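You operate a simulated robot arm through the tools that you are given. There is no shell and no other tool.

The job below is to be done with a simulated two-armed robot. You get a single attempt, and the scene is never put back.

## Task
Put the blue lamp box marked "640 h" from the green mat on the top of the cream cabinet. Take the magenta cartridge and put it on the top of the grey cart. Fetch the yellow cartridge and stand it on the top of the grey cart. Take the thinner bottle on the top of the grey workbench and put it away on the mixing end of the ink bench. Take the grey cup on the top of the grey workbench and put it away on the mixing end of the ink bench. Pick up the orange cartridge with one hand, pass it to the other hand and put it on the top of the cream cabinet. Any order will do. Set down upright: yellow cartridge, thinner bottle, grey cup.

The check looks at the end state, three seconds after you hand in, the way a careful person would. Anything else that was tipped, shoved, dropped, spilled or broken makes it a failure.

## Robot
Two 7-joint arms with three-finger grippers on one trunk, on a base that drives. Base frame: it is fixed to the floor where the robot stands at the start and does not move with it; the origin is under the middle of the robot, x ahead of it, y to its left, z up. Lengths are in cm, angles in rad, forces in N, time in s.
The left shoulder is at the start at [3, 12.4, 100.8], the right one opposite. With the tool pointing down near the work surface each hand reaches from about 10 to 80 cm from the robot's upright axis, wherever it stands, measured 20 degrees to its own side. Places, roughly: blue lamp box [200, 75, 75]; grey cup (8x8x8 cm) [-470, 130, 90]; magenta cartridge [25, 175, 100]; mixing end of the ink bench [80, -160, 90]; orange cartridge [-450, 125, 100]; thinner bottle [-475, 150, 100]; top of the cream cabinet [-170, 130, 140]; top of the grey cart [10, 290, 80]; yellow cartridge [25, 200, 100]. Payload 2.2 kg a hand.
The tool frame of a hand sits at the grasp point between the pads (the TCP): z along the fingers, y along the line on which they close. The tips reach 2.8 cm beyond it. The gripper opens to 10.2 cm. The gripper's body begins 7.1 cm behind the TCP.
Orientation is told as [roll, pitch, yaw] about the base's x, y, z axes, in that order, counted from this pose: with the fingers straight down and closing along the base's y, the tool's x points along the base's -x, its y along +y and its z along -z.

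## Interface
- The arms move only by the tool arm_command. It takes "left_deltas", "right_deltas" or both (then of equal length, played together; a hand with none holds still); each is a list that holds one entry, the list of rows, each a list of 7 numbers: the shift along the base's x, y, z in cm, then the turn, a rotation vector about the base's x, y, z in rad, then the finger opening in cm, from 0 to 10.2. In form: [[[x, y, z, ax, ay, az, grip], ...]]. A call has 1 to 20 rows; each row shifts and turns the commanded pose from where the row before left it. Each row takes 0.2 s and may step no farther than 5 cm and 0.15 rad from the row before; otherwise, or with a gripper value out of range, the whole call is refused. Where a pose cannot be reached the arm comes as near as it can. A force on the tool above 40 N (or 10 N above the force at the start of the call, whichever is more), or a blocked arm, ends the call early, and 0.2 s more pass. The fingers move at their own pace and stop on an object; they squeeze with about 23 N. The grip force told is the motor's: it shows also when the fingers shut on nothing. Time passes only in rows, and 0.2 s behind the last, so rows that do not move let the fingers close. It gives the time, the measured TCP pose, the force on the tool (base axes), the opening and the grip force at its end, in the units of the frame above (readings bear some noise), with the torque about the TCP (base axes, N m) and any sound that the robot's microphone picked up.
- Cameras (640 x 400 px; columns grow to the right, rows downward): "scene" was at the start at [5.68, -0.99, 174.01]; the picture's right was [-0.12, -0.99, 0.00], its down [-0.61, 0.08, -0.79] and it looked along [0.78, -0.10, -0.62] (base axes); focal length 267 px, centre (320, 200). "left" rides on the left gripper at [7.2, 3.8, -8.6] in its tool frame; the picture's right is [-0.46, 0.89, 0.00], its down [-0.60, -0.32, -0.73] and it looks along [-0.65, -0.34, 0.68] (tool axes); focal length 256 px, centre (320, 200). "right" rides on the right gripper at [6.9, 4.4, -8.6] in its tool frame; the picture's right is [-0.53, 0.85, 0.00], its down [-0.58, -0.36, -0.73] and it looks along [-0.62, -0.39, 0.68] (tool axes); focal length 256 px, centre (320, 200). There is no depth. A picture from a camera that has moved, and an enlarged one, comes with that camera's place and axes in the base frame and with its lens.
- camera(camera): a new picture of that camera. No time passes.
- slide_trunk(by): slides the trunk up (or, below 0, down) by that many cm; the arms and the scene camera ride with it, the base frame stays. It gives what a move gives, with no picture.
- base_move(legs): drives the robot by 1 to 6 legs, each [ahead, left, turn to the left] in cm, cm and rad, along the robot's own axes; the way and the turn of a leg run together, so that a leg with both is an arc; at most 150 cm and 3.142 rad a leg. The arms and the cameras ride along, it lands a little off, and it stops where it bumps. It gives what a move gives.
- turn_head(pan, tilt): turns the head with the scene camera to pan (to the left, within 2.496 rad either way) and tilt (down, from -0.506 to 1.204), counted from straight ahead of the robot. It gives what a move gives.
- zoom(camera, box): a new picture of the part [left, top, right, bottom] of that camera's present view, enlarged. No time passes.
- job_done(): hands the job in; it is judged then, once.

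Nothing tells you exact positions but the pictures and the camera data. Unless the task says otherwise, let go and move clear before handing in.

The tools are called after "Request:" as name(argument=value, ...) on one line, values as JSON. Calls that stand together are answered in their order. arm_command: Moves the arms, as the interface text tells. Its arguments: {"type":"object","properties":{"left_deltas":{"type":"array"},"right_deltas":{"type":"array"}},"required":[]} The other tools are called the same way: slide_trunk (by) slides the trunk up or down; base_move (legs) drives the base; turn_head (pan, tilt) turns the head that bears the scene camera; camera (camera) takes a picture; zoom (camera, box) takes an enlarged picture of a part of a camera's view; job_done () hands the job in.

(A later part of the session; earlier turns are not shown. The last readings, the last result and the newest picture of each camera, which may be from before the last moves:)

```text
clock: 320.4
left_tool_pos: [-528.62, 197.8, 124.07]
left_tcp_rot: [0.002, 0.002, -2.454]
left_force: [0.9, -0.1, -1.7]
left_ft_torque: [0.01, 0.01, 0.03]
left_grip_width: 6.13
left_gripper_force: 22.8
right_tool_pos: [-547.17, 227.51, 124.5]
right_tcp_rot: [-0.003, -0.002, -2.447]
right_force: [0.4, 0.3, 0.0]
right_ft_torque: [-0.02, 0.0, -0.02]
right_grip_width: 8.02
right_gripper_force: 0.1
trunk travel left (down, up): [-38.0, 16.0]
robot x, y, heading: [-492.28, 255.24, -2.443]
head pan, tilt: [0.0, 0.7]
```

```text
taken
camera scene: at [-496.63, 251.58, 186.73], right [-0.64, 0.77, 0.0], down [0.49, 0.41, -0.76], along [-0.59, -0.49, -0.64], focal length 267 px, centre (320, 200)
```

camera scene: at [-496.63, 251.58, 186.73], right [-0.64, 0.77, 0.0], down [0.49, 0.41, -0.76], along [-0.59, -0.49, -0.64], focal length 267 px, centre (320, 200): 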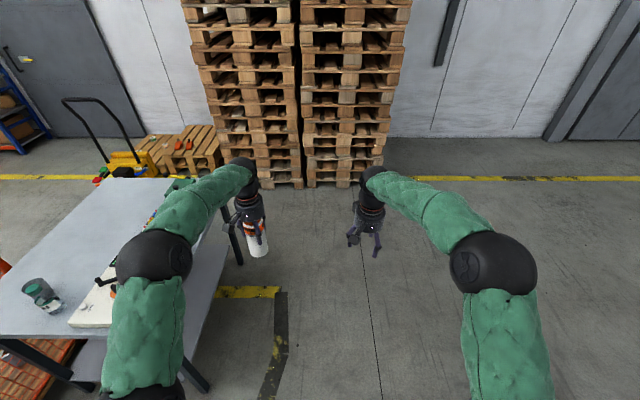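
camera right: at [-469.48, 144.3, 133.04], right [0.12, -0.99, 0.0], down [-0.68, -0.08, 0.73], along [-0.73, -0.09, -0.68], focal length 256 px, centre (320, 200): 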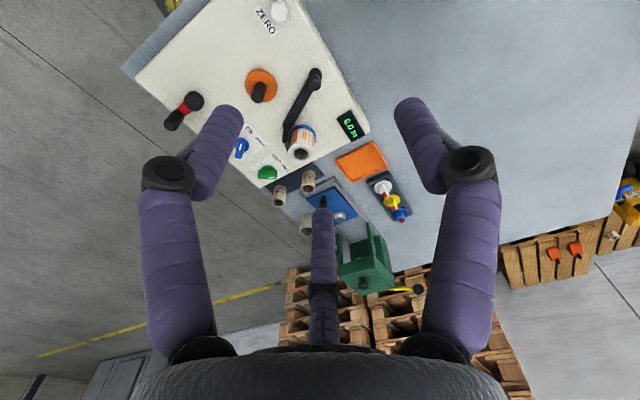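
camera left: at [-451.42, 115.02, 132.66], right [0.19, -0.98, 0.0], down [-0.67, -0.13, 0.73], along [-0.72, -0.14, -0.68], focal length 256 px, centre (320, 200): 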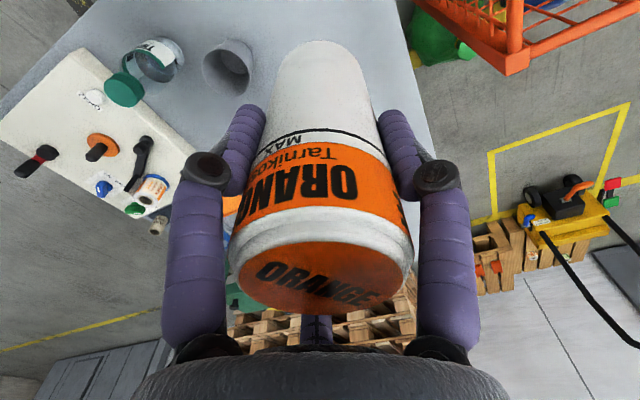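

Open floor all around. I draw both hands in, then turn the left hand (with the cartridge) to point right and the right hand to point left, in stages.

Request:
arm_command(left_deltas=[[[2.0, 2.73, 0, 0, 0, 0, 3], [2.0, 2.73, 0, 0, 0, 0, 3], [2.0, 2.73, 0, 0, 0, 0, 3], [2.0, 2.73, 0, 0, 0, 0, 3], [2.0, 2.73, 0, 0, 0, 0, 3], [2.0, 2.73, 0, 0, 0, 0, 3], [0, 0, 0, 0, 0, 0, 3]]], right_deltas=[[[-0.23, 4.15, 0, 0, 0, 0, 9], [-0.23, 4.15, 0, 0, 0, 0, 10.2], [-0.23, 4.15, 0, 0, 0, 0, 10.2], [-0.23, 4.15, 0, 0, 0, 0, 10.2], [-0.23, 4.15, 0, 0, 0, 0, 10.2], [-0.23, 4.15, 0, 0, 0, 0, 10.2], [0, 0, 0, 0, 0, 0, 10.2]]])

Request:
arm_command(left_deltas=[[[0, 0, 0, 0.1094, 0.0918, 0, 3], [0, 0, 0, 0.1094, 0.0918, 0, 3], [0, 0, 0, 0.1094, 0.0918, 0, 3], [0, 0, 0, 0.1094, 0.0918, 0, 3], [0, 0, 0, 0, 0, 0, 3]]], right_deltas=[[[0, 0, 0, -0.1094, -0.0918, 0, 10.2], [0, 0, 0, -0.1094, -0.0918, 0, 10.2], [0, 0, 0, -0.1094, -0.0918, 0, 10.2], [0, 0, 0, -0.1094, -0.0918, 0, 10.2], [0, 0, 0, 0, 0, 0, 10.2]]])

Request:
turn_head(pan=0, tilt=1.0)

Request:
camera(camera="scene")

```text
clock: 322.0
left_tool_pos: [-516.79, 214.1, 124.06]
left_tcp_rot: [0.001, 0.001, -2.454]
left_force: [-0.7, -1.0, -2.1]
left_ft_torque: [0.02, 0.0, -0.01]
left_grip_width: 6.08
left_gripper_force: 22.5
right_tool_pos: [-548.58, 252.33, 124.35]
right_tcp_rot: [-0.001, 0.002, -2.447]
right_force: [-0.3, -0.9, -0.8]
right_ft_torque: [0.02, -0.02, 0.0]
right_grip_width: 10.21
right_gripper_force: 0.1
trunk travel left (down, up): [-38.0, 16.0]
robot x, y, heading: [-492.52, 255.32, -2.444]
head pan, tilt: [0.0, 0.7]
```

```text
clock: 323.2
left_tool_pos: [-516.52, 214.12, 124.24]
left_tcp_rot: [-0.572, -0.004, -2.454]
left_force: [-0.5, 0.6, -1.7]
left_ft_torque: [0.0, -0.01, 0.02]
left_grip_width: 6.06
left_gripper_force: 23.4
right_tool_pos: [-548.57, 252.45, 124.5]
right_tcp_rot: [0.571, 0.0, -2.448]
right_force: [-0.1, 0.7, -0.1]
right_ft_torque: [0.01, 0.02, -0.01]
right_grip_width: 10.21
right_gripper_force: 0.0
trunk travel left (down, up): [-38.0, 16.0]
robot x, y, heading: [-492.25, 255.25, -2.449]
head pan, tilt: [0.0, 0.7]
```

```text
clock: 324.0
left_tool_pos: [-516.62, 214.24, 124.14]
left_tcp_rot: [-0.569, -0.005, -2.455]
left_force: [-0.3, 0.2, -1.5]
left_ft_torque: [-0.02, -0.01, -0.03]
left_grip_width: 6.06
left_gripper_force: 22.7
right_tool_pos: [-548.62, 252.48, 124.63]
right_tcp_rot: [0.571, 0.002, -2.448]
right_force: [-1.1, -0.6, 0.0]
right_ft_torque: [-0.01, 0.03, 0.04]
right_grip_width: 10.19
right_gripper_force: 0.1
trunk travel left (down, up): [-38.0, 16.0]
robot x, y, heading: [-492.51, 254.9, -2.446]
head pan, tilt: [0.0, 1.0]
```

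```text
taken
camera scene: at [-495.48, 252.59, 184.4], right [-0.64, 0.77, 0.0], down [0.65, 0.54, -0.54], along [-0.41, -0.35, -0.84], focal length 267 px, centre (320, 200)
```

scene: 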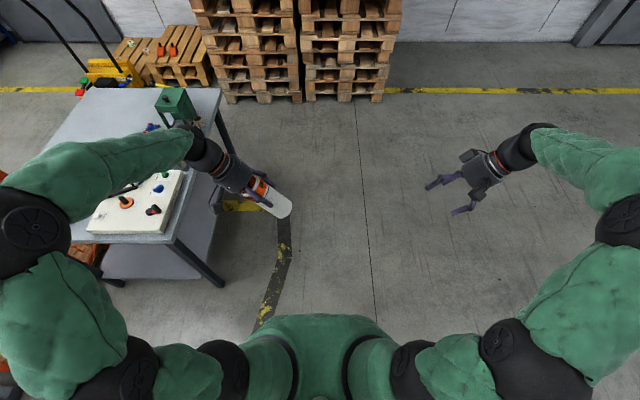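

Request:
arm_command(left_deltas=[[[0, 0, 0, 0.1094, 0.0918, 0, 3], [0, 0, 0, 0.1094, 0.0918, 0, 3], [0, 0, 0, 0.1094, 0.0918, 0, 3], [0, 0, 0, 0.1094, 0.0918, 0, 3], [0, 0, 0, 0.1094, 0.0918, 0, 3], [0, 0, 0, 0.1094, 0.0918, 0, 3], [0, 0, 0, 0.1094, 0.0918, 0, 3], [0, 0, 0, 0, 0, 0, 3]]], right_deltas=[[[0, 0, 0, -0.1094, -0.0918, 0, 10.2], [0, 0, 0, -0.1094, -0.0918, 0, 10.2], [0, 0, 0, -0.1094, -0.0918, 0, 10.2], [0, 0, 0, -0.1094, -0.0918, 0, 10.2], [0, 0, 0, -0.1094, -0.0918, 0, 10.2], [0, 0, 0, -0.1094, -0.0918, 0, 10.2], [0, 0, 0, -0.1094, -0.0918, 0, 10.2], [0, 0, 0, 0, 0, 0, 10.2]]])

Request:
camera(camera="scene")

Request:
camera(camera="left")

Request:
camera(camera="right")

```text
clock: 325.8
left_tool_pos: [-516.52, 214.13, 124.15]
left_tcp_rot: [-1.572, -0.011, -2.441]
left_force: [-0.5, 0.1, -1.7]
left_ft_torque: [-0.06, -0.06, 0.03]
left_grip_width: 6.07
left_gripper_force: 22.9
right_tool_pos: [-548.57, 252.38, 124.55]
right_tcp_rot: [1.571, 0.002, -2.443]
right_force: [-0.3, 0.3, 0.9]
right_ft_torque: [0.06, -0.01, 0.0]
right_grip_width: 10.2
right_gripper_force: 0.1
trunk travel left (down, up): [-38.0, 16.0]
robot x, y, heading: [-492.66, 255.15, -2.44]
head pan, tilt: [0.0, 1.0]
```

```text
taken
camera scene: at [-495.38, 252.65, 184.4], right [-0.64, 0.77, 0.0], down [0.65, 0.54, -0.54], along [-0.41, -0.35, -0.84], focal length 267 px, centre (320, 200)
```

scene: 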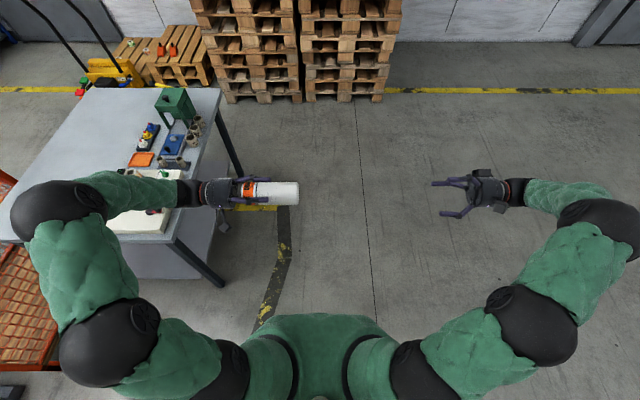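

```text
taken
camera left: at [-505.67, 212.19, 120.19], right [-0.36, -0.3, -0.88], down [0.01, -0.95, 0.32], along [-0.93, 0.11, 0.35], focal length 256 px, centre (320, 200)
```

left: 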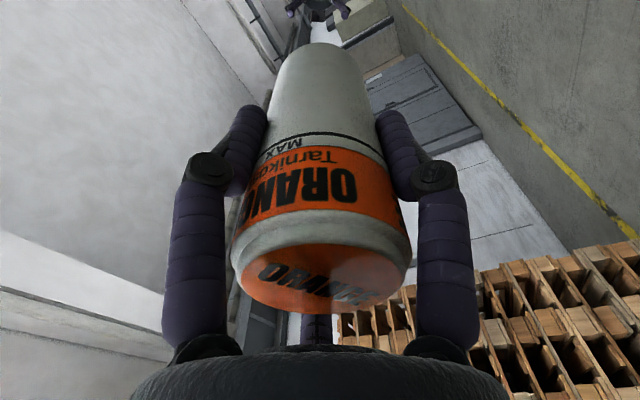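

```text
taken
camera right: at [-548.83, 263.42, 128.92], right [-0.41, -0.34, 0.84], down [-0.91, 0.19, -0.37], along [-0.04, -0.92, -0.39], focal length 256 px, centre (320, 200)
```

right: 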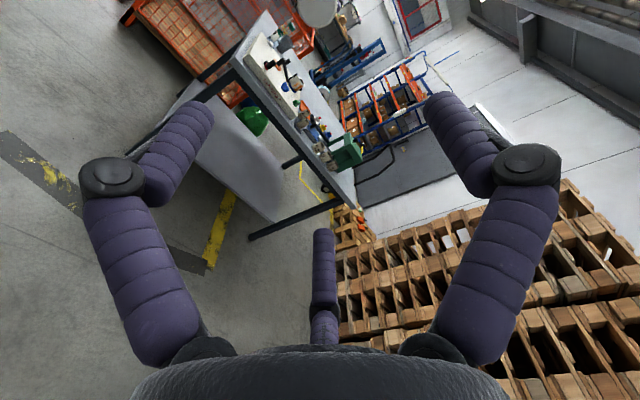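

Both hands face each other on one line with the cartridge between them. I bring the right hand in along that line, first to about 11 cm short.

Request:
arm_command(right_deltas=[[[2.77, -3.29, -0.1, 0, 0, 0, 10.2], [2.77, -3.29, -0.1, 0, 0, 0, 10.2], [2.77, -3.29, -0.1, 0, 0, 0, 10.2], [2.77, -3.29, -0.1, 0, 0, 0, 10.2], [2.77, -3.29, 0, 0, 0, 0, 10.2], [2.77, -3.29, 0, 0, 0, 0, 10.2], [2.77, -3.29, 0, 0, 0, 0, 10.2], [0, 0, 0, 0, 0, 0, 10.2]]])

Request:
camera(camera="scene")

Request:
camera(camera="left")

Request:
camera(camera="right")

```text
clock: 327.6
left_tool_pos: [-516.68, 214.21, 124.19]
left_tcp_rot: [-1.57, -0.011, -2.445]
left_force: [0.1, 0.9, -1.3]
left_ft_torque: [-0.05, -0.04, 0.04]
left_grip_width: 6.05
left_gripper_force: 22.9
right_tool_pos: [-529.28, 229.43, 124.05]
right_tcp_rot: [1.569, 0.005, -2.445]
right_force: [0.4, 0.3, 0.9]
right_ft_torque: [-0.02, -0.03, -0.01]
right_grip_width: 10.2
right_gripper_force: 0.1
trunk travel left (down, up): [-38.0, 16.0]
robot x, y, heading: [-492.46, 254.94, -2.448]
head pan, tilt: [0.0, 1.0]
```

```text
taken
camera scene: at [-495.52, 252.69, 184.4], right [-0.64, 0.77, 0.0], down [0.65, 0.54, -0.54], along [-0.41, -0.35, -0.84], focal length 267 px, centre (320, 200)
```

scene: 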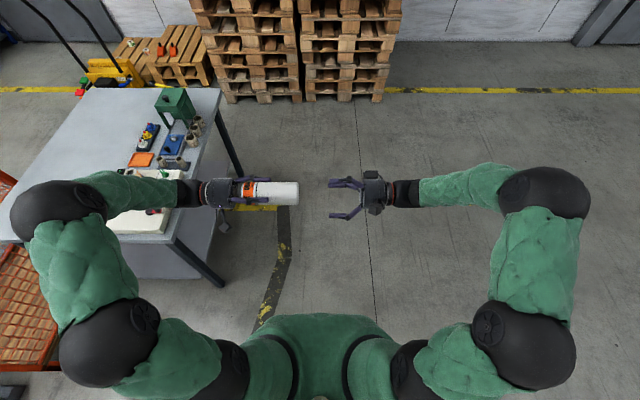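

```text
taken
camera left: at [-505.76, 212.22, 120.2], right [-0.36, -0.31, -0.88], down [0.01, -0.95, 0.32], along [-0.93, 0.11, 0.35], focal length 256 px, centre (320, 200)
```

left: 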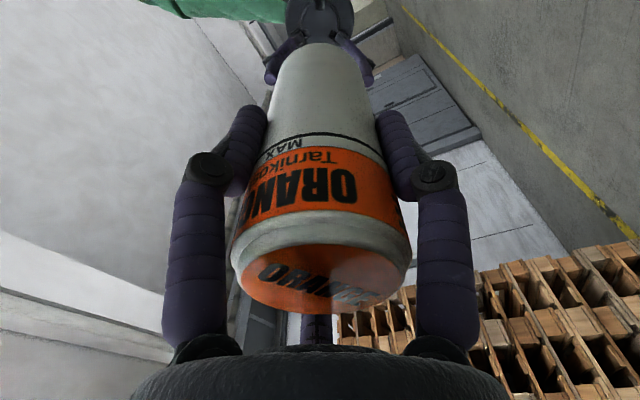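

```text
taken
camera right: at [-529.5, 240.49, 128.4], right [-0.41, -0.35, 0.84], down [-0.91, 0.19, -0.37], along [-0.04, -0.92, -0.39], focal length 256 px, centre (320, 200)
```

right: 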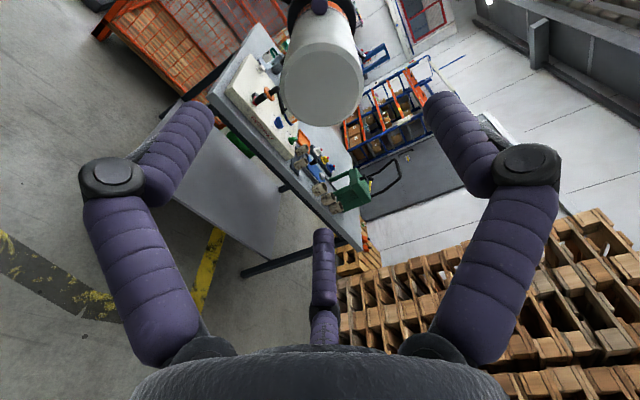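

The white bottom of the cartridge is centred in the right hand's view. I advance the right hand around it slowly.

Request:
arm_command(right_deltas=[[[1.93, -2.29, 0, 0, 0, 0, 10.2], [1.93, -2.29, 0, 0, 0, 0, 10.2], [1.93, -2.29, 0, 0, 0, 0, 10.2], [0, 0, 0, 0, 0, 0, 10.2]]])

Request:
camera(camera="right")

Request:
camera(camera="left")

Request:
zoom(camera="scene", box=[180, 130, 440, 260])

```text
clock: 328.6
left_tool_pos: [-516.68, 214.13, 124.17]
left_tcp_rot: [-1.569, -0.008, -2.445]
left_force: [0.0, 0.0, -1.5]
left_ft_torque: [0.0, -0.05, -0.01]
left_grip_width: 6.08
left_gripper_force: 23.0
right_tool_pos: [-523.48, 222.53, 124.12]
right_tcp_rot: [1.568, 0.004, -2.445]
right_force: [0.3, 0.1, 0.1]
right_ft_torque: [0.02, -0.01, -0.05]
right_grip_width: 10.21
right_gripper_force: 0.1
trunk travel left (down, up): [-38.0, 16.0]
robot x, y, heading: [-492.24, 255.21, -2.448]
head pan, tilt: [0.0, 1.0]
```

```text
taken
camera right: at [-523.73, 233.58, 128.55], right [-0.41, -0.35, 0.84], down [-0.91, 0.19, -0.37], along [-0.04, -0.92, -0.39], focal length 256 px, centre (320, 200)
```

right: 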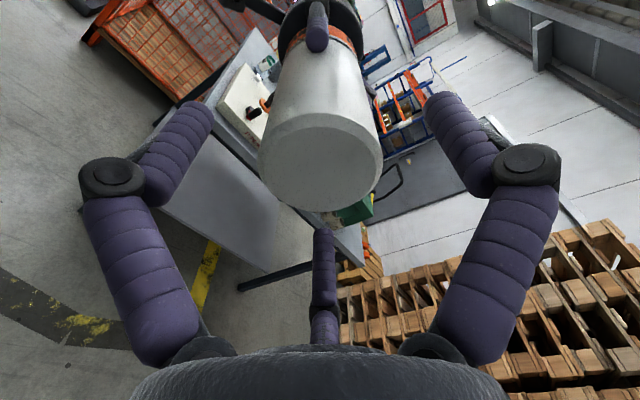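

```text
taken
camera left: at [-505.76, 212.21, 120.2], right [-0.36, -0.31, -0.88], down [0.01, -0.95, 0.32], along [-0.93, 0.11, 0.35], focal length 256 px, centre (320, 200)
```

left: 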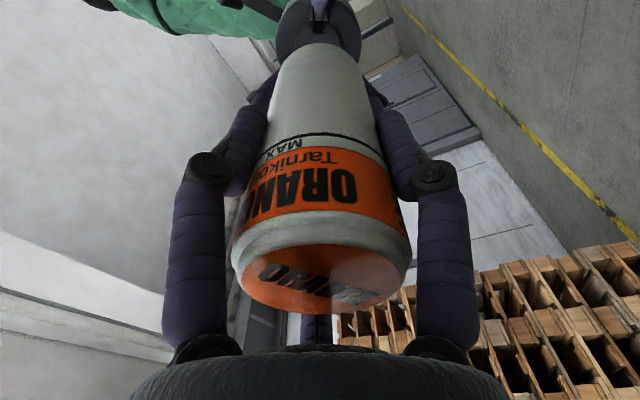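

```text
2.46 times, centred on (310, 195) of scene
camera zoom: at [-495.52, 252.67, 184.4], right [-0.64, 0.77, 0.0], down [0.65, 0.54, -0.54], along [-0.41, -0.35, -0.84], focal length 656 px, centre (345, 212)
```

zoom: 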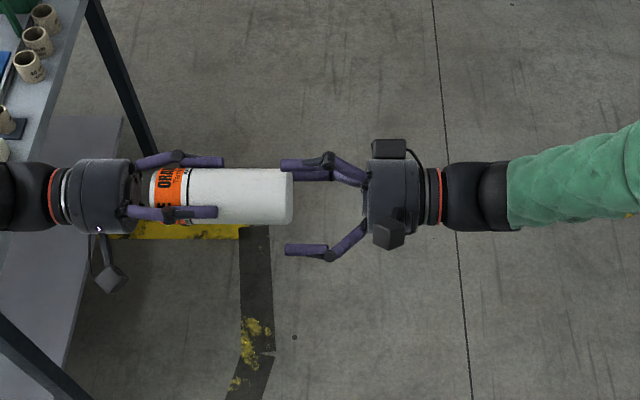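

The bottom end is just entering the right fingers. I move the last 3.3 cm and close the right hand.

Request:
arm_command(right_deltas=[[[1.1, -1.3, 0, 0, 0, 0, 10.2], [1.0, -1.2, 0, 0, 0, 0, 10.2], [0, 0, 0, 0, 0, 0, 10.2]]])

Request:
camera(camera="right")

Request:
zoom(camera="scene", box=[180, 130, 440, 260])

```text
clock: 329.4
left_tool_pos: [-516.59, 214.08, 124.08]
left_tcp_rot: [-1.571, -0.011, -2.443]
left_force: [0.3, 0.6, -2.1]
left_ft_torque: [-0.04, -0.03, 0.01]
left_grip_width: 6.07
left_gripper_force: 23.3
right_tool_pos: [-521.39, 219.98, 124.08]
right_tcp_rot: [1.568, 0.005, -2.445]
right_force: [0.2, -0.9, 0.5]
right_ft_torque: [0.02, 0.01, 0.0]
right_grip_width: 10.25
right_gripper_force: 0.0
trunk travel left (down, up): [-38.0, 16.0]
robot x, y, heading: [-492.59, 255.05, -2.444]
head pan, tilt: [0.0, 1.0]
```

```text
taken
camera right: at [-521.57, 231.02, 128.56], right [-0.41, -0.35, 0.84], down [-0.91, 0.19, -0.37], along [-0.04, -0.92, -0.39], focal length 256 px, centre (320, 200)
```

right: 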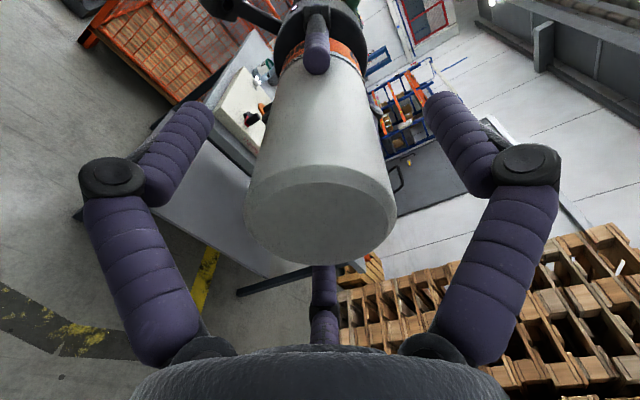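

```text
2.46 times, centred on (310, 195) of scene
camera zoom: at [-495.47, 252.6, 184.4], right [-0.64, 0.77, 0.0], down [0.65, 0.54, -0.54], along [-0.41, -0.35, -0.84], focal length 656 px, centre (345, 212)
```

zoom: 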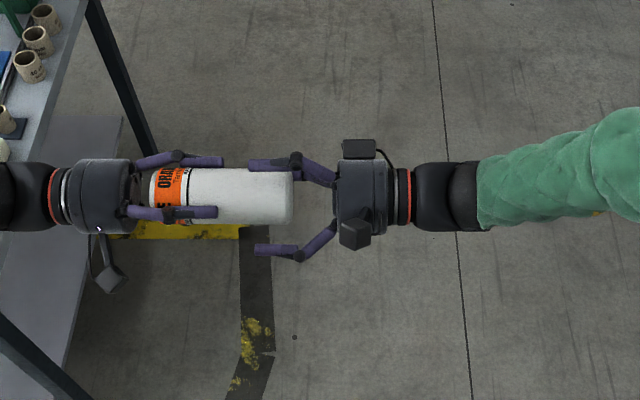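

Request:
arm_command(right_deltas=[[[0, 0, 0, 0, 0, 0, 8.5], [0, 0, 0, 0, 0, 0, 7], [0, 0, 0, 0, 0, 0, 6], [0, 0, 0, 0, 0, 0, 5], [0, 0, 0, 0, 0, 0, 4], [0, 0, 0, 0, 0, 0, 3], [0, 0, 0, 0, 0, 0, 3]]])

Request:
zoom(camera="scene", box=[180, 130, 440, 260])

Request:
camera(camera="right")

```text
clock: 331.0
left_tool_pos: [-516.5, 214.2, 124.13]
left_tcp_rot: [-1.569, -0.011, -2.446]
left_force: [17.2, 2.4, 9.5]
left_ft_torque: [0.28, 0.3, -0.55]
left_grip_width: 6.06
left_gripper_force: 23.5
right_tool_pos: [-521.38, 219.95, 124.17]
right_tcp_rot: [1.567, 0.003, -2.449]
right_force: [-17.7, -2.9, -10.1]
right_ft_torque: [0.34, 0.19, -0.61]
right_grip_width: 6.06
right_gripper_force: 23.2
trunk travel left (down, up): [-38.0, 16.0]
robot x, y, heading: [-492.56, 254.95, -2.443]
head pan, tilt: [0.0, 1.0]
```

```text
2.46 times, centred on (310, 195) of scene
camera zoom: at [-495.46, 252.58, 184.4], right [-0.64, 0.77, 0.0], down [0.65, 0.54, -0.54], along [-0.41, -0.35, -0.84], focal length 656 px, centre (345, 212)
```

zoom: 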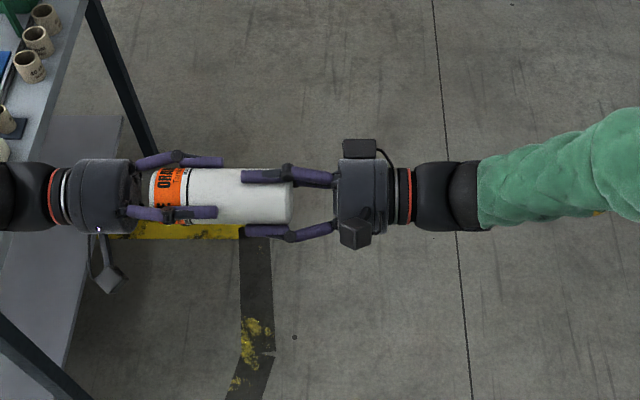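

```text
taken
camera right: at [-521.64, 230.99, 128.55], right [-0.41, -0.35, 0.84], down [-0.91, 0.19, -0.36], along [-0.04, -0.92, -0.4], focal length 256 px, centre (320, 200)
```

right: 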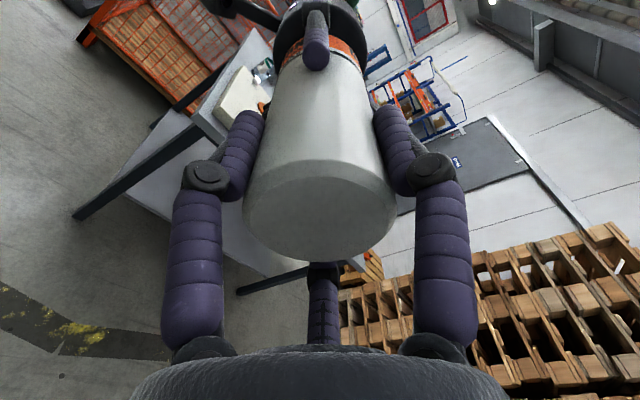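

The right hand grips too (6.06 cm). Now I open the left hand and draw it away along the line.

Request:
arm_command(left_deltas=[[[0, 0, 0, 0, 0, 0, 6], [0, 0, 0, 0, 0, 0, 6.6], [0, 0, 0, 0, 0, 0, 8], [0, 0, 0, 0, 0, 0, 10.2], [0, 0, 0, 0, 0, 0, 10.2]]])

Request:
arm_command(left_deltas=[[[1.3, -1.5, 0, 0, 0, 0, 10.2], [1.9, -2.3, 0, 0, 0, 0, 10.2], [2.6, -3.0, 0, 0, 0, 0, 10.2], [2.6, -3.0, 0, 0, 0, 0, 10.2], [2.6, -3.0, 0, 0, 0, 0, 10.2], [0, 0, 0, 0, 0, 0, 10.2]]])

Request:
camera(camera="scene")

Request:
camera(camera="right")

Request:
camera(camera="left")

```text
clock: 332.2
left_tool_pos: [-516.64, 214.14, 124.14]
left_tcp_rot: [-1.571, -0.01, -2.445]
left_force: [0.5, 0.1, -0.2]
left_ft_torque: [-0.01, 0.01, -0.02]
left_grip_width: 10.2
left_gripper_force: 0.1
right_tool_pos: [-521.24, 220.07, 124.06]
right_tcp_rot: [1.569, 0.005, -2.446]
right_force: [0.0, 0.1, -0.5]
right_ft_torque: [0.06, 0.04, 0.03]
right_grip_width: 6.07
right_gripper_force: 22.3
trunk travel left (down, up): [-38.0, 16.0]
robot x, y, heading: [-492.61, 255.14, -2.442]
head pan, tilt: [0.0, 1.0]
```

```text
clock: 333.6
left_tool_pos: [-505.66, 201.27, 124.0]
left_tcp_rot: [-1.57, -0.01, -2.444]
left_force: [0.0, 0.8, 0.0]
left_ft_torque: [0.0, 0.02, 0.0]
left_grip_width: 10.2
left_gripper_force: 0.1
right_tool_pos: [-521.37, 220.13, 124.21]
right_tcp_rot: [1.568, 0.006, -2.446]
right_force: [-0.1, -0.6, 0.2]
right_ft_torque: [0.03, 0.05, -0.02]
right_grip_width: 6.05
right_gripper_force: 23.3
trunk travel left (down, up): [-38.0, 16.0]
robot x, y, heading: [-492.49, 255.01, -2.443]
head pan, tilt: [0.0, 1.0]
```

```text
taken
camera scene: at [-495.52, 252.68, 184.4], right [-0.64, 0.77, 0.0], down [0.65, 0.54, -0.54], along [-0.41, -0.35, -0.84], focal length 267 px, centre (320, 200)
```

scene: 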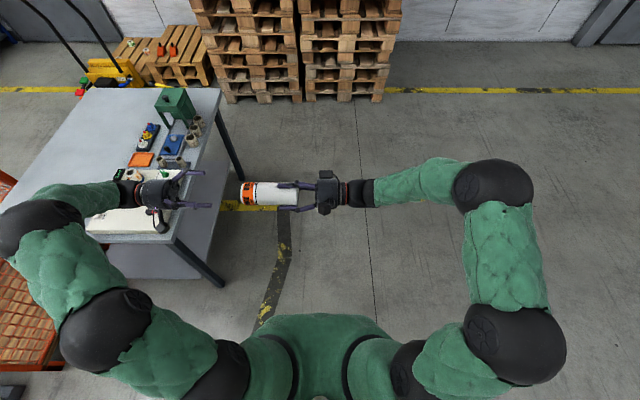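

```text
taken
camera right: at [-521.62, 231.09, 128.56], right [-0.41, -0.35, 0.84], down [-0.91, 0.19, -0.37], along [-0.04, -0.92, -0.39], focal length 256 px, centre (320, 200)
```

right: 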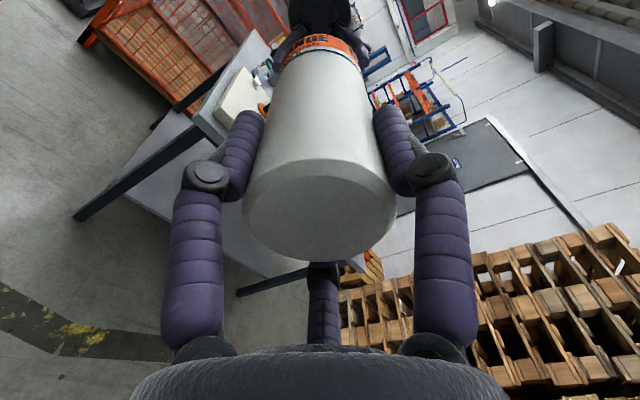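

```text
taken
camera left: at [-494.74, 199.39, 120.15], right [-0.36, -0.31, -0.88], down [0.01, -0.95, 0.32], along [-0.93, 0.11, 0.35], focal length 256 px, centre (320, 200)
```

left: 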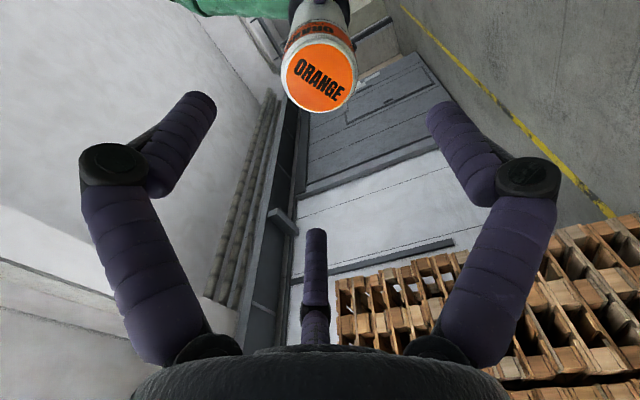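

Handover succeeded: the right hand holds the cartridge alone. I move the right hand back to its side and turn both hands down again.

Request:
arm_command(right_deltas=[[[-3.2, 3.83, 0, 0, 0, 0, 3], [-3.2, 3.83, 0, 0, 0, 0, 3], [-3.2, 3.83, 0, 0, 0, 0, 3], [-3.2, 3.83, 0, 0, 0, 0, 3], [-3.2, 3.83, 0, 0, 0, 0, 3], [0, 0, 0, 0, 0, 0, 3]]])

Request:
arm_command(right_deltas=[[[0, 0, 0, 0.1094, 0.0918, 0, 3], [0, 0, 0, 0.1094, 0.0918, 0, 3], [0, 0, 0, 0.1094, 0.0918, 0, 3], [0, 0, 0, 0.1094, 0.0918, 0, 3], [0, 0, 0, 0.1094, 0.0918, 0, 3], [0, 0, 0, 0.1094, 0.0918, 0, 3], [0, 0, 0, 0.1094, 0.0918, 0, 3], [0, 0, 0, 0.1094, 0.0918, 0, 3], [0, 0, 0, 0.1094, 0.0918, 0, 3], [0, 0, 0, 0.1094, 0.0918, 0, 3], [0, 0, 0, 0.1094, 0.0918, 0, 3], [0, 0, 0, 0, 0, 0, 3]]], left_deltas=[[[0, 0, 0, -0.1094, -0.0918, 0, 10.2], [0, 0, 0, -0.1094, -0.0918, 0, 10.2], [0, 0, 0, -0.1094, -0.0918, 0, 10.2], [0, 0, 0, -0.1094, -0.0918, 0, 10.2], [0, 0, 0, -0.1094, -0.0918, 0, 10.2], [0, 0, 0, -0.1094, -0.0918, 0, 10.2], [0, 0, 0, -0.1094, -0.0918, 0, 10.2], [0, 0, 0, -0.1094, -0.0918, 0, 10.2], [0, 0, 0, -0.1094, -0.0918, 0, 10.2], [0, 0, 0, -0.1094, -0.0918, 0, 10.2], [0, 0, 0, -0.1094, -0.0918, 0, 10.2], [0, 0, 0, 0, 0, 0, 10.2]]])

Request:
camera(camera="scene")

Request:
camera(camera="right")

```text
clock: 335.0
left_tool_pos: [-505.59, 201.27, 123.91]
left_tcp_rot: [-1.571, -0.011, -2.445]
left_force: [-0.1, 0.2, -0.7]
left_ft_torque: [0.04, 0.0, -0.03]
left_grip_width: 10.18
left_gripper_force: 0.1
right_tool_pos: [-537.23, 239.04, 124.27]
right_tcp_rot: [1.569, 0.006, -2.446]
right_force: [-0.5, 0.0, -0.3]
right_ft_torque: [0.02, 0.06, 0.01]
right_grip_width: 6.05
right_gripper_force: 23.4
trunk travel left (down, up): [-38.0, 16.0]
robot x, y, heading: [-492.66, 255.04, -2.443]
head pan, tilt: [0.0, 1.0]
```

```text
clock: 337.6
left_tool_pos: [-505.58, 201.28, 124.1]
left_tcp_rot: [0.005, 0.0, -2.454]
left_force: [0.3, 0.2, 0.5]
left_ft_torque: [-0.01, -0.01, 0.02]
left_grip_width: 10.2
left_gripper_force: 0.0
right_tool_pos: [-537.36, 239.1, 124.14]
right_tcp_rot: [-0.004, -0.001, -2.449]
right_force: [0.1, -0.1, 0.0]
right_ft_torque: [0.02, -0.01, 0.01]
right_grip_width: 6.04
right_gripper_force: 23.1
trunk travel left (down, up): [-38.0, 16.0]
robot x, y, heading: [-492.5, 255.0, -2.445]
head pan, tilt: [0.0, 1.0]
```

```text
taken
camera scene: at [-495.45, 252.62, 184.4], right [-0.64, 0.77, 0.0], down [0.65, 0.54, -0.54], along [-0.41, -0.35, -0.84], focal length 267 px, centre (320, 200)
```

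scene: 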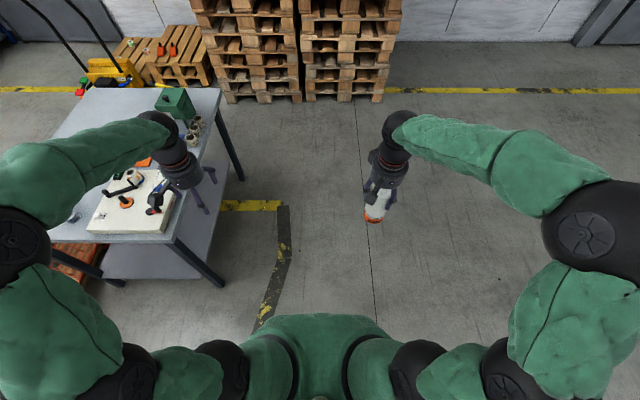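

```text
taken
camera right: at [-529.26, 240.17, 132.71], right [0.13, -0.99, 0.0], down [-0.67, -0.09, 0.73], along [-0.73, -0.09, -0.68], focal length 256 px, centre (320, 200)
```

right: 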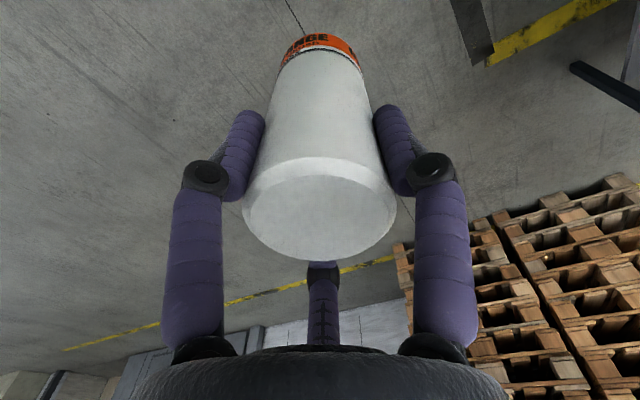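

The cartridge is secure in the right hand. I stretch both arms forward again, raise the trunk, and return the way I came: behind the bench and down the aisle.

Request:
arm_command(right_deltas=[[[-2.04, -2.2, 0, 0, 0, 0, 3], [-2.04, -2.2, 0, 0, 0, 0, 3], [-2.04, -2.2, 0, 0, 0, 0, 3], [-2.04, -2.2, 0, 0, 0, 0, 3], [-2.04, -2.2, 0, 0, 0, 0, 3], [0, 0, 0, 0, 0, 0, 3]]], left_deltas=[[[-4.7, 0.92, 0, 0, 0, 0, 8], [-4.7, 0.92, 0, 0, 0, 0, 8], [-4.7, 0.92, 0, 0, 0, 0, 8], [-4.7, 0.92, 0, 0, 0, 0, 8], [-4.7, 0.92, 0, 0, 0, 0, 8], [0, 0, 0, 0, 0, 0, 8]]])

Request:
slide_trunk(by=16)

Request:
base_move(legs=[[92, 0, 0], [90, 0, 0], [0, 0, 1.571]])

Request:
turn_head(pan=0, tilt=0.7)

Request:
camera(camera="scene")

```text
clock: 339.0
left_tool_pos: [-528.87, 205.97, 124.12]
left_tcp_rot: [-0.001, 0.0, -2.454]
left_force: [0.3, 0.7, -0.3]
left_ft_torque: [0.0, 0.04, -0.02]
left_grip_width: 8.03
left_gripper_force: 0.1
right_tool_pos: [-547.44, 228.16, 124.14]
right_tcp_rot: [-0.004, -0.002, -2.448]
right_force: [-0.2, 0.0, -0.4]
right_ft_torque: [-0.03, 0.02, 0.02]
right_grip_width: 6.03
right_gripper_force: 23.1
trunk travel left (down, up): [-38.0, 16.0]
robot x, y, heading: [-492.39, 255.14, -2.448]
head pan, tilt: [0.0, 1.0]
```

```text
clock: 340.8
left_tool_pos: [-528.92, 205.84, 139.87]
left_tcp_rot: [0.001, 0.0, -2.453]
left_force: [0.5, -0.1, -0.8]
left_ft_torque: [0.03, 0.01, -0.01]
left_grip_width: 8.02
left_gripper_force: 0.0
right_tool_pos: [-547.58, 228.01, 140.15]
right_tcp_rot: [-0.001, 0.0, -2.446]
right_force: [0.4, -0.1, -0.6]
right_ft_torque: [0.01, -0.01, 0.01]
right_grip_width: 6.04
right_gripper_force: 23.0
trunk travel left (down, up): [-54.0, 0.0]
robot x, y, heading: [-492.62, 255.45, -2.442]
head pan, tilt: [0.0, 1.0]
```

```text
clock: 349.2
left_tool_pos: [-660.61, 94.56, 140.12]
left_tcp_rot: [0.001, 0.009, -2.449]
left_force: [2.3, 1.4, 0.4]
left_ft_torque: [-0.25, 0.3, 0.08]
left_grip_width: 8.02
left_gripper_force: 0.1
right_tool_pos: [-679.09, 117.03, 140.18]
right_tcp_rot: [-0.004, 0.015, -2.436]
right_force: [1.0, -0.5, -1.7]
right_ft_torque: [-0.03, 0.0, 0.01]
right_grip_width: 6.06
right_gripper_force: 22.9
trunk travel left (down, up): [-54.0, 0.0]
robot x, y, heading: [-624.51, 144.0, -2.438]
head pan, tilt: [0.0, 1.0]
stopped in leg 2: the force on the tool passed its limit at 126 N (the readings are from after the stop); the commanded pose is now the measured one
```

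```text
clock: 350.1
left_tool_pos: [-660.68, 94.67, 140.09]
left_tcp_rot: [0.002, 0.009, -2.447]
left_force: [3.7, 2.0, 0.9]
left_ft_torque: [-0.29, 0.38, 0.04]
left_grip_width: 7.99
left_gripper_force: 0.0
right_tool_pos: [-679.11, 117.05, 140.15]
right_tcp_rot: [-0.004, 0.018, -2.437]
right_force: [-0.3, -0.4, -1.8]
right_ft_torque: [-0.01, 0.04, 0.03]
right_grip_width: 6.04
right_gripper_force: 23.2
trunk travel left (down, up): [-54.0, 0.0]
robot x, y, heading: [-624.7, 143.83, -2.443]
head pan, tilt: [0.0, 0.7]
```

```text
taken
camera scene: at [-628.66, 140.46, 202.73], right [-0.64, 0.76, 0.0], down [0.49, 0.42, -0.76], along [-0.58, -0.49, -0.64], focal length 267 px, centre (320, 200)
```

scene: 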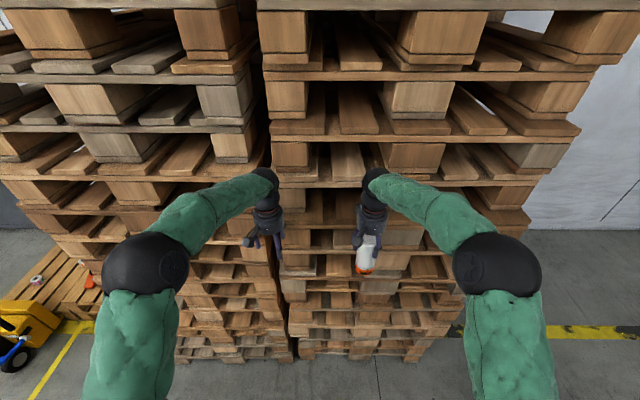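

I misjudged: the pallet stack reaches further back than I thought and a hand touched it. I stop, back straight off, and inspect the stack and the cartridge.

Request:
base_move(legs=[[-35, 0, 0]])

Request:
camera(camera="scene")

Request:
camera(camera="right")

Request:
camera(camera="left")

```text
clock: 352.3
left_tool_pos: [-634.01, 117.06, 139.87]
left_tcp_rot: [0.002, 0.009, -2.443]
left_force: [-0.5, 0.1, -0.2]
left_ft_torque: [0.0, -0.01, 0.03]
left_grip_width: 8.02
left_gripper_force: 0.1
right_tool_pos: [-652.46, 139.45, 140.1]
right_tcp_rot: [-0.004, 0.017, -2.435]
right_force: [0.1, -0.3, -0.7]
right_ft_torque: [-0.01, 0.01, 0.0]
right_grip_width: 6.04
right_gripper_force: 23.1
trunk travel left (down, up): [-54.0, 0.0]
robot x, y, heading: [-597.73, 166.31, -2.438]
head pan, tilt: [0.0, 0.7]
```

```text
taken
camera scene: at [-602.13, 162.89, 202.73], right [-0.65, 0.76, 0.0], down [0.49, 0.42, -0.76], along [-0.58, -0.49, -0.64], focal length 267 px, centre (320, 200)
```

scene: 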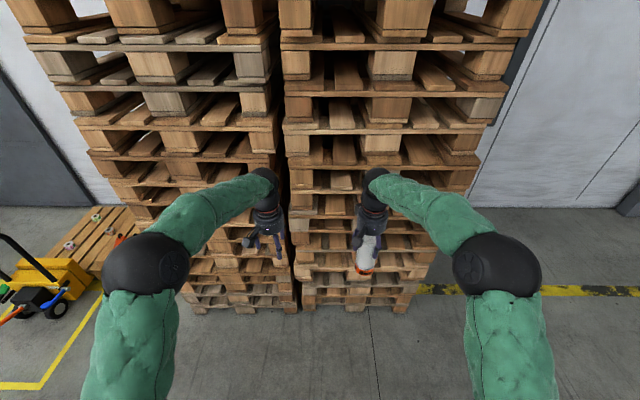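

```text
taken
camera right: at [-644.49, 140.43, 148.78], right [0.14, -0.99, -0.01], down [-0.68, -0.11, 0.72], along [-0.72, -0.09, -0.69], focal length 256 px, centre (320, 200)
```

right: 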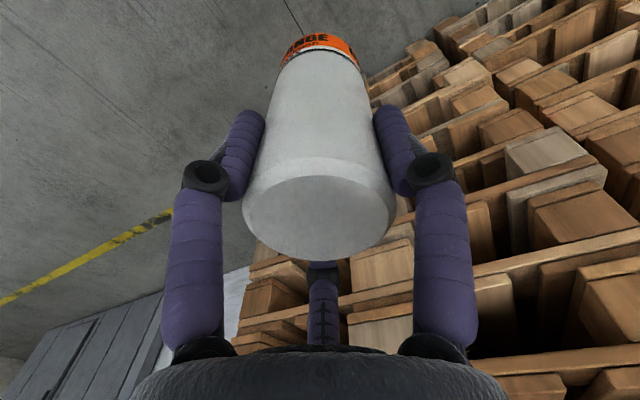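

```text
taken
camera left: at [-626.28, 118.76, 148.59], right [0.21, -0.98, 0.0], down [-0.67, -0.15, 0.72], along [-0.71, -0.15, -0.69], focal length 256 px, centre (320, 200)
```

left: 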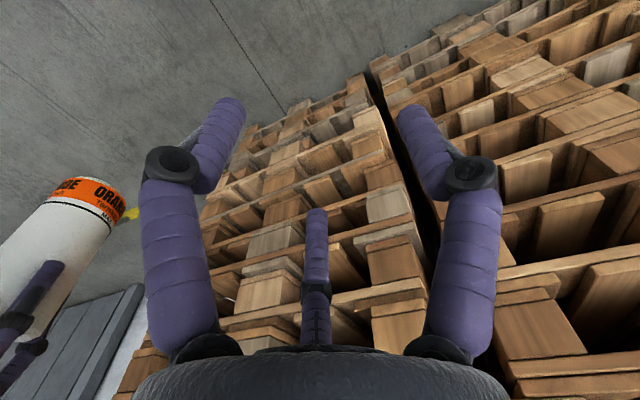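

The stack looks unmoved and the cartridge is still held as before. I turn here where there is room, then slide across to the aisle's centre line.

Request:
base_move(legs=[[0, 0, 1.567], [0, -45, 0]])

Request:
turn_head(pan=0, tilt=0.8)

Request:
camera(camera="scene")

Request:
turn_head(pan=-0.9, tilt=0.5)

Request:
camera(camera="scene")

```text
clock: 358.9
left_tool_pos: [-582.12, 101.81, 139.96]
left_tcp_rot: [0.001, 0.009, -0.864]
left_force: [-0.2, 0.0, -0.3]
left_ft_torque: [-0.01, -0.02, 0.0]
left_grip_width: 8.01
left_gripper_force: 0.0
right_tool_pos: [-604.45, 83.22, 140.11]
right_tcp_rot: [-0.005, 0.017, -0.855]
right_force: [0.4, -0.1, -1.5]
right_ft_torque: [0.0, 0.02, -0.07]
right_grip_width: 6.03
right_gripper_force: 22.9
trunk travel left (down, up): [-54.0, 0.0]
robot x, y, heading: [-631.92, 137.57, -0.861]
head pan, tilt: [0.0, 0.7]
```

```text
clock: 359.5
left_tool_pos: [-582.26, 101.68, 140.02]
left_tcp_rot: [0.003, 0.01, -0.865]
left_force: [0.2, 0.8, -0.1]
left_ft_torque: [0.0, 0.01, 0.04]
left_grip_width: 8.03
left_gripper_force: 0.1
right_tool_pos: [-604.46, 82.97, 140.13]
right_tcp_rot: [-0.004, 0.017, -0.856]
right_force: [-0.2, -0.2, -2.6]
right_ft_torque: [0.04, -0.02, -0.01]
right_grip_width: 6.03
right_gripper_force: 23.0
trunk travel left (down, up): [-54.0, 0.0]
robot x, y, heading: [-631.76, 137.3, -0.862]
head pan, tilt: [0.0, 0.799]
```

```text
taken
camera scene: at [-628.47, 133.56, 201.91], right [-0.76, -0.65, 0.0], down [-0.47, 0.54, -0.7], along [0.45, -0.53, -0.72], focal length 267 px, centre (320, 200)
```

scene: 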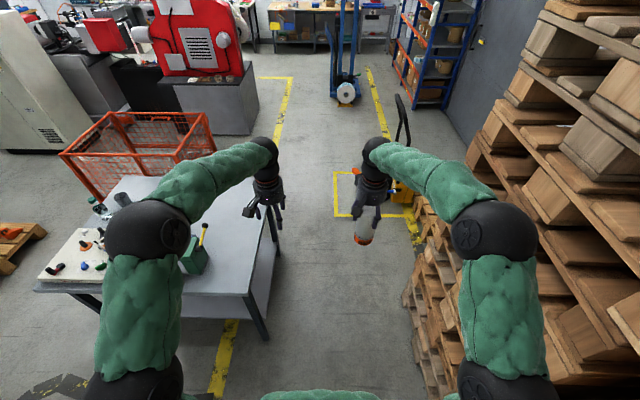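

```text
clock: 360.7
left_tool_pos: [-582.21, 101.67, 140.03]
left_tcp_rot: [0.002, 0.008, -0.866]
left_force: [-0.1, -0.1, 0.8]
left_ft_torque: [0.02, 0.04, -0.03]
left_grip_width: 8.0
left_gripper_force: 0.0
right_tool_pos: [-604.51, 83.12, 140.14]
right_tcp_rot: [-0.004, 0.018, -0.859]
right_force: [-0.5, -0.5, -1.3]
right_ft_torque: [-0.01, 0.0, 0.03]
right_grip_width: 6.05
right_gripper_force: 23.1
trunk travel left (down, up): [-54.0, 0.0]
robot x, y, heading: [-631.67, 137.78, -0.857]
head pan, tilt: [-0.901, 0.499]
```

```text
taken
camera scene: at [-635.38, 130.8, 204.5], right [-0.98, 0.19, 0.0], down [0.09, 0.47, -0.88], along [-0.17, -0.86, -0.48], focal length 267 px, centre (320, 200)
```

scene: 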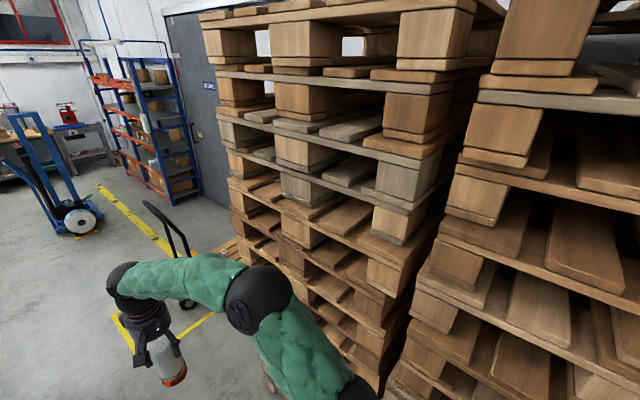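

Request:
base_move(legs=[[133, 0, -0.005], [131, 0, 0]])

Request:
turn_head(pan=0, tilt=0.7)

Request:
camera(camera="scene")

```text
clock: 373.6
left_tool_pos: [-409.95, -99.39, 139.95]
left_tcp_rot: [0.002, 0.007, -0.871]
left_force: [0.4, -0.5, 0.7]
left_ft_torque: [0.0, -0.03, 0.02]
left_grip_width: 7.99
left_gripper_force: 0.1
right_tool_pos: [-432.24, -117.91, 140.15]
right_tcp_rot: [-0.002, 0.018, -0.861]
right_force: [0.1, -0.3, -1.0]
right_ft_torque: [0.0, -0.04, 0.01]
right_grip_width: 6.06
right_gripper_force: 22.7
trunk travel left (down, up): [-54.0, 0.0]
robot x, y, heading: [-459.57, -63.35, -0.868]
head pan, tilt: [-0.901, 0.499]
```

```text
clock: 374.8
left_tool_pos: [-409.92, -99.33, 140.01]
left_tcp_rot: [0.0, 0.009, -0.871]
left_force: [0.4, 0.1, 0.5]
left_ft_torque: [0.02, 0.04, 0.01]
left_grip_width: 7.99
left_gripper_force: 0.1
right_tool_pos: [-432.31, -117.84, 140.12]
right_tcp_rot: [-0.004, 0.018, -0.864]
right_force: [0.8, 0.4, -1.3]
right_ft_torque: [-0.01, -0.01, -0.02]
right_grip_width: 6.04
right_gripper_force: 23.1
trunk travel left (down, up): [-54.0, 0.0]
robot x, y, heading: [-459.6, -63.14, -0.866]
head pan, tilt: [0.0, 0.7]
```

```text
taken
camera scene: at [-455.62, -67.6, 202.73], right [-0.76, -0.65, 0.0], down [-0.42, 0.49, -0.76], along [0.49, -0.58, -0.64], focal length 267 px, centre (320, 200)
```

scene: 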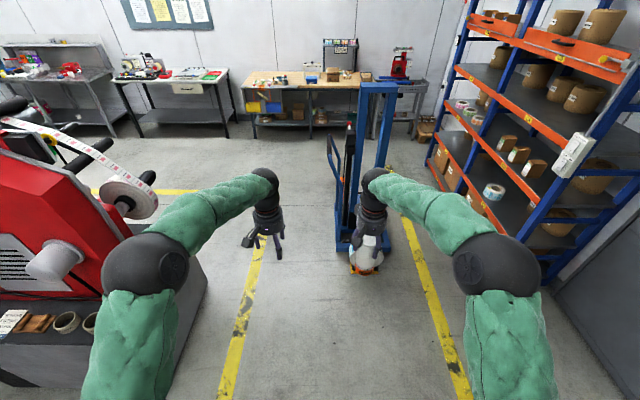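

I'm back in the corridor. I turn toward the cabinet, draw the arms in and raise them above the cabinet's height.

Request:
base_move(legs=[[0, 0, 1.567]])

Request:
arm_command(right_deltas=[[[-2.07, -2.87, 2.6, 0, 0, 0, 3], [-2.07, -2.87, 2.6, 0, 0, 0, 3], [-2.07, -2.87, 2.6, 0, 0, 0, 3], [-2.07, -2.87, 2.6, 0, 0, 0, 3], [-2.07, -2.87, 2.6, 0, 0, 0, 3], [-2.07, -2.87, 2.6, 0, 0, 0, 3], [-2.07, -2.87, 2.6, 0, 0, 0, 3], [0, 0, 0, 0, 0, 0, 3]]], left_deltas=[[[-3.6, -1.5, 1.9, 0, 0, 0, 8], [-3.6, -1.5, 1.9, 0, 0, 0, 8], [-3.6, -1.5, 1.9, 0, 0, 0, 8], [-3.6, -1.5, 1.9, 0, 0, 0, 8], [-3.6, -1.5, 1.9, 0, 0, 0, 8], [-3.6, -1.5, 1.9, 0, 0, 0, 8], [-3.6, -1.5, 1.9, 0, 0, 0, 8], [0, 0, 0, 0, 0, 0, 8]]])

Request:
base_move(legs=[[110, 0, 0], [105, 0, 0]])

Request:
turn_head(pan=0, tilt=0.75)

Request:
camera(camera="scene")

```text
clock: 379.0
left_tool_pos: [-423.04, -14.13, 140.02]
left_tcp_rot: [0.002, 0.009, 0.694]
left_force: [0.3, -0.3, 0.5]
left_ft_torque: [-0.01, -0.05, -0.02]
left_grip_width: 8.01
left_gripper_force: 0.0
right_tool_pos: [-404.72, -36.66, 140.15]
right_tcp_rot: [-0.003, 0.016, 0.702]
right_force: [-0.8, -0.5, -0.7]
right_ft_torque: [0.03, 0.03, 0.02]
right_grip_width: 6.06
right_gripper_force: 23.0
trunk travel left (down, up): [-54.0, 0.0]
robot x, y, heading: [-459.47, -63.44, 0.7]
head pan, tilt: [0.0, 0.7]
```

```text
clock: 380.8
left_tool_pos: [-448.15, -24.58, 153.2]
left_tcp_rot: [0.001, 0.012, 0.693]
left_force: [-0.4, 0.1, 0.2]
left_ft_torque: [-0.01, 0.02, 0.01]
left_grip_width: 7.96
left_gripper_force: 0.0
right_tool_pos: [-418.96, -56.51, 158.15]
right_tcp_rot: [-0.005, 0.022, 0.703]
right_force: [0.7, 0.7, -1.2]
right_ft_torque: [-0.07, 0.02, -0.01]
right_grip_width: 6.05
right_gripper_force: 23.4
trunk travel left (down, up): [-54.0, 0.0]
robot x, y, heading: [-459.29, -63.55, 0.697]
head pan, tilt: [0.0, 0.7]
```

```text
clock: 391.5
left_tool_pos: [-280.28, 111.24, 153.35]
left_tcp_rot: [0.0, 0.008, 0.67]
left_force: [-0.5, 0.1, 0.5]
left_ft_torque: [-0.03, 0.0, 0.02]
left_grip_width: 8.01
left_gripper_force: 0.1
right_tool_pos: [-251.88, 78.6, 158.26]
right_tcp_rot: [-0.004, 0.017, 0.68]
right_force: [0.5, 0.3, -1.3]
right_ft_torque: [-0.01, 0.0, 0.01]
right_grip_width: 6.05
right_gripper_force: 23.4
trunk travel left (down, up): [-54.0, 0.0]
robot x, y, heading: [-292.36, 73.08, 0.675]
head pan, tilt: [0.0, 0.7]
```

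```text
clock: 392.1
left_tool_pos: [-280.33, 111.37, 153.23]
left_tcp_rot: [0.003, 0.008, 0.67]
left_force: [0.1, -0.5, 0.5]
left_ft_torque: [0.0, -0.03, 0.01]
left_grip_width: 8.0
left_gripper_force: 0.2
right_tool_pos: [-251.93, 78.85, 158.23]
right_tcp_rot: [-0.002, 0.017, 0.678]
right_force: [-0.8, 0.8, -2.0]
right_ft_torque: [0.01, 0.02, -0.01]
right_grip_width: 6.05
right_gripper_force: 23.1
trunk travel left (down, up): [-54.0, 0.0]
robot x, y, heading: [-292.25, 73.29, 0.676]
head pan, tilt: [0.0, 0.75]
```

```text
taken
camera scene: at [-287.92, 76.44, 202.31], right [0.62, -0.78, 0.0], down [-0.53, -0.43, -0.73], along [0.57, 0.46, -0.68], focal length 267 px, centre (320, 200)
```

scene: 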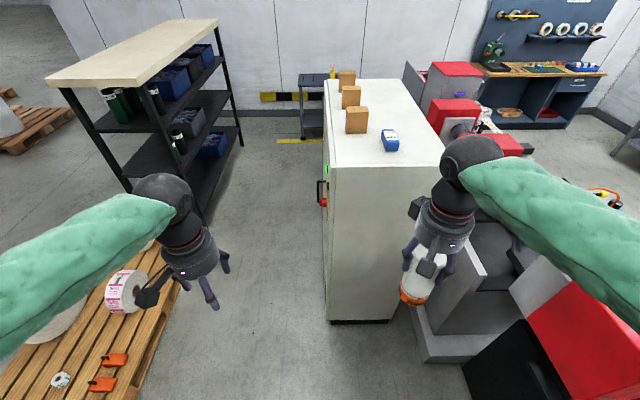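

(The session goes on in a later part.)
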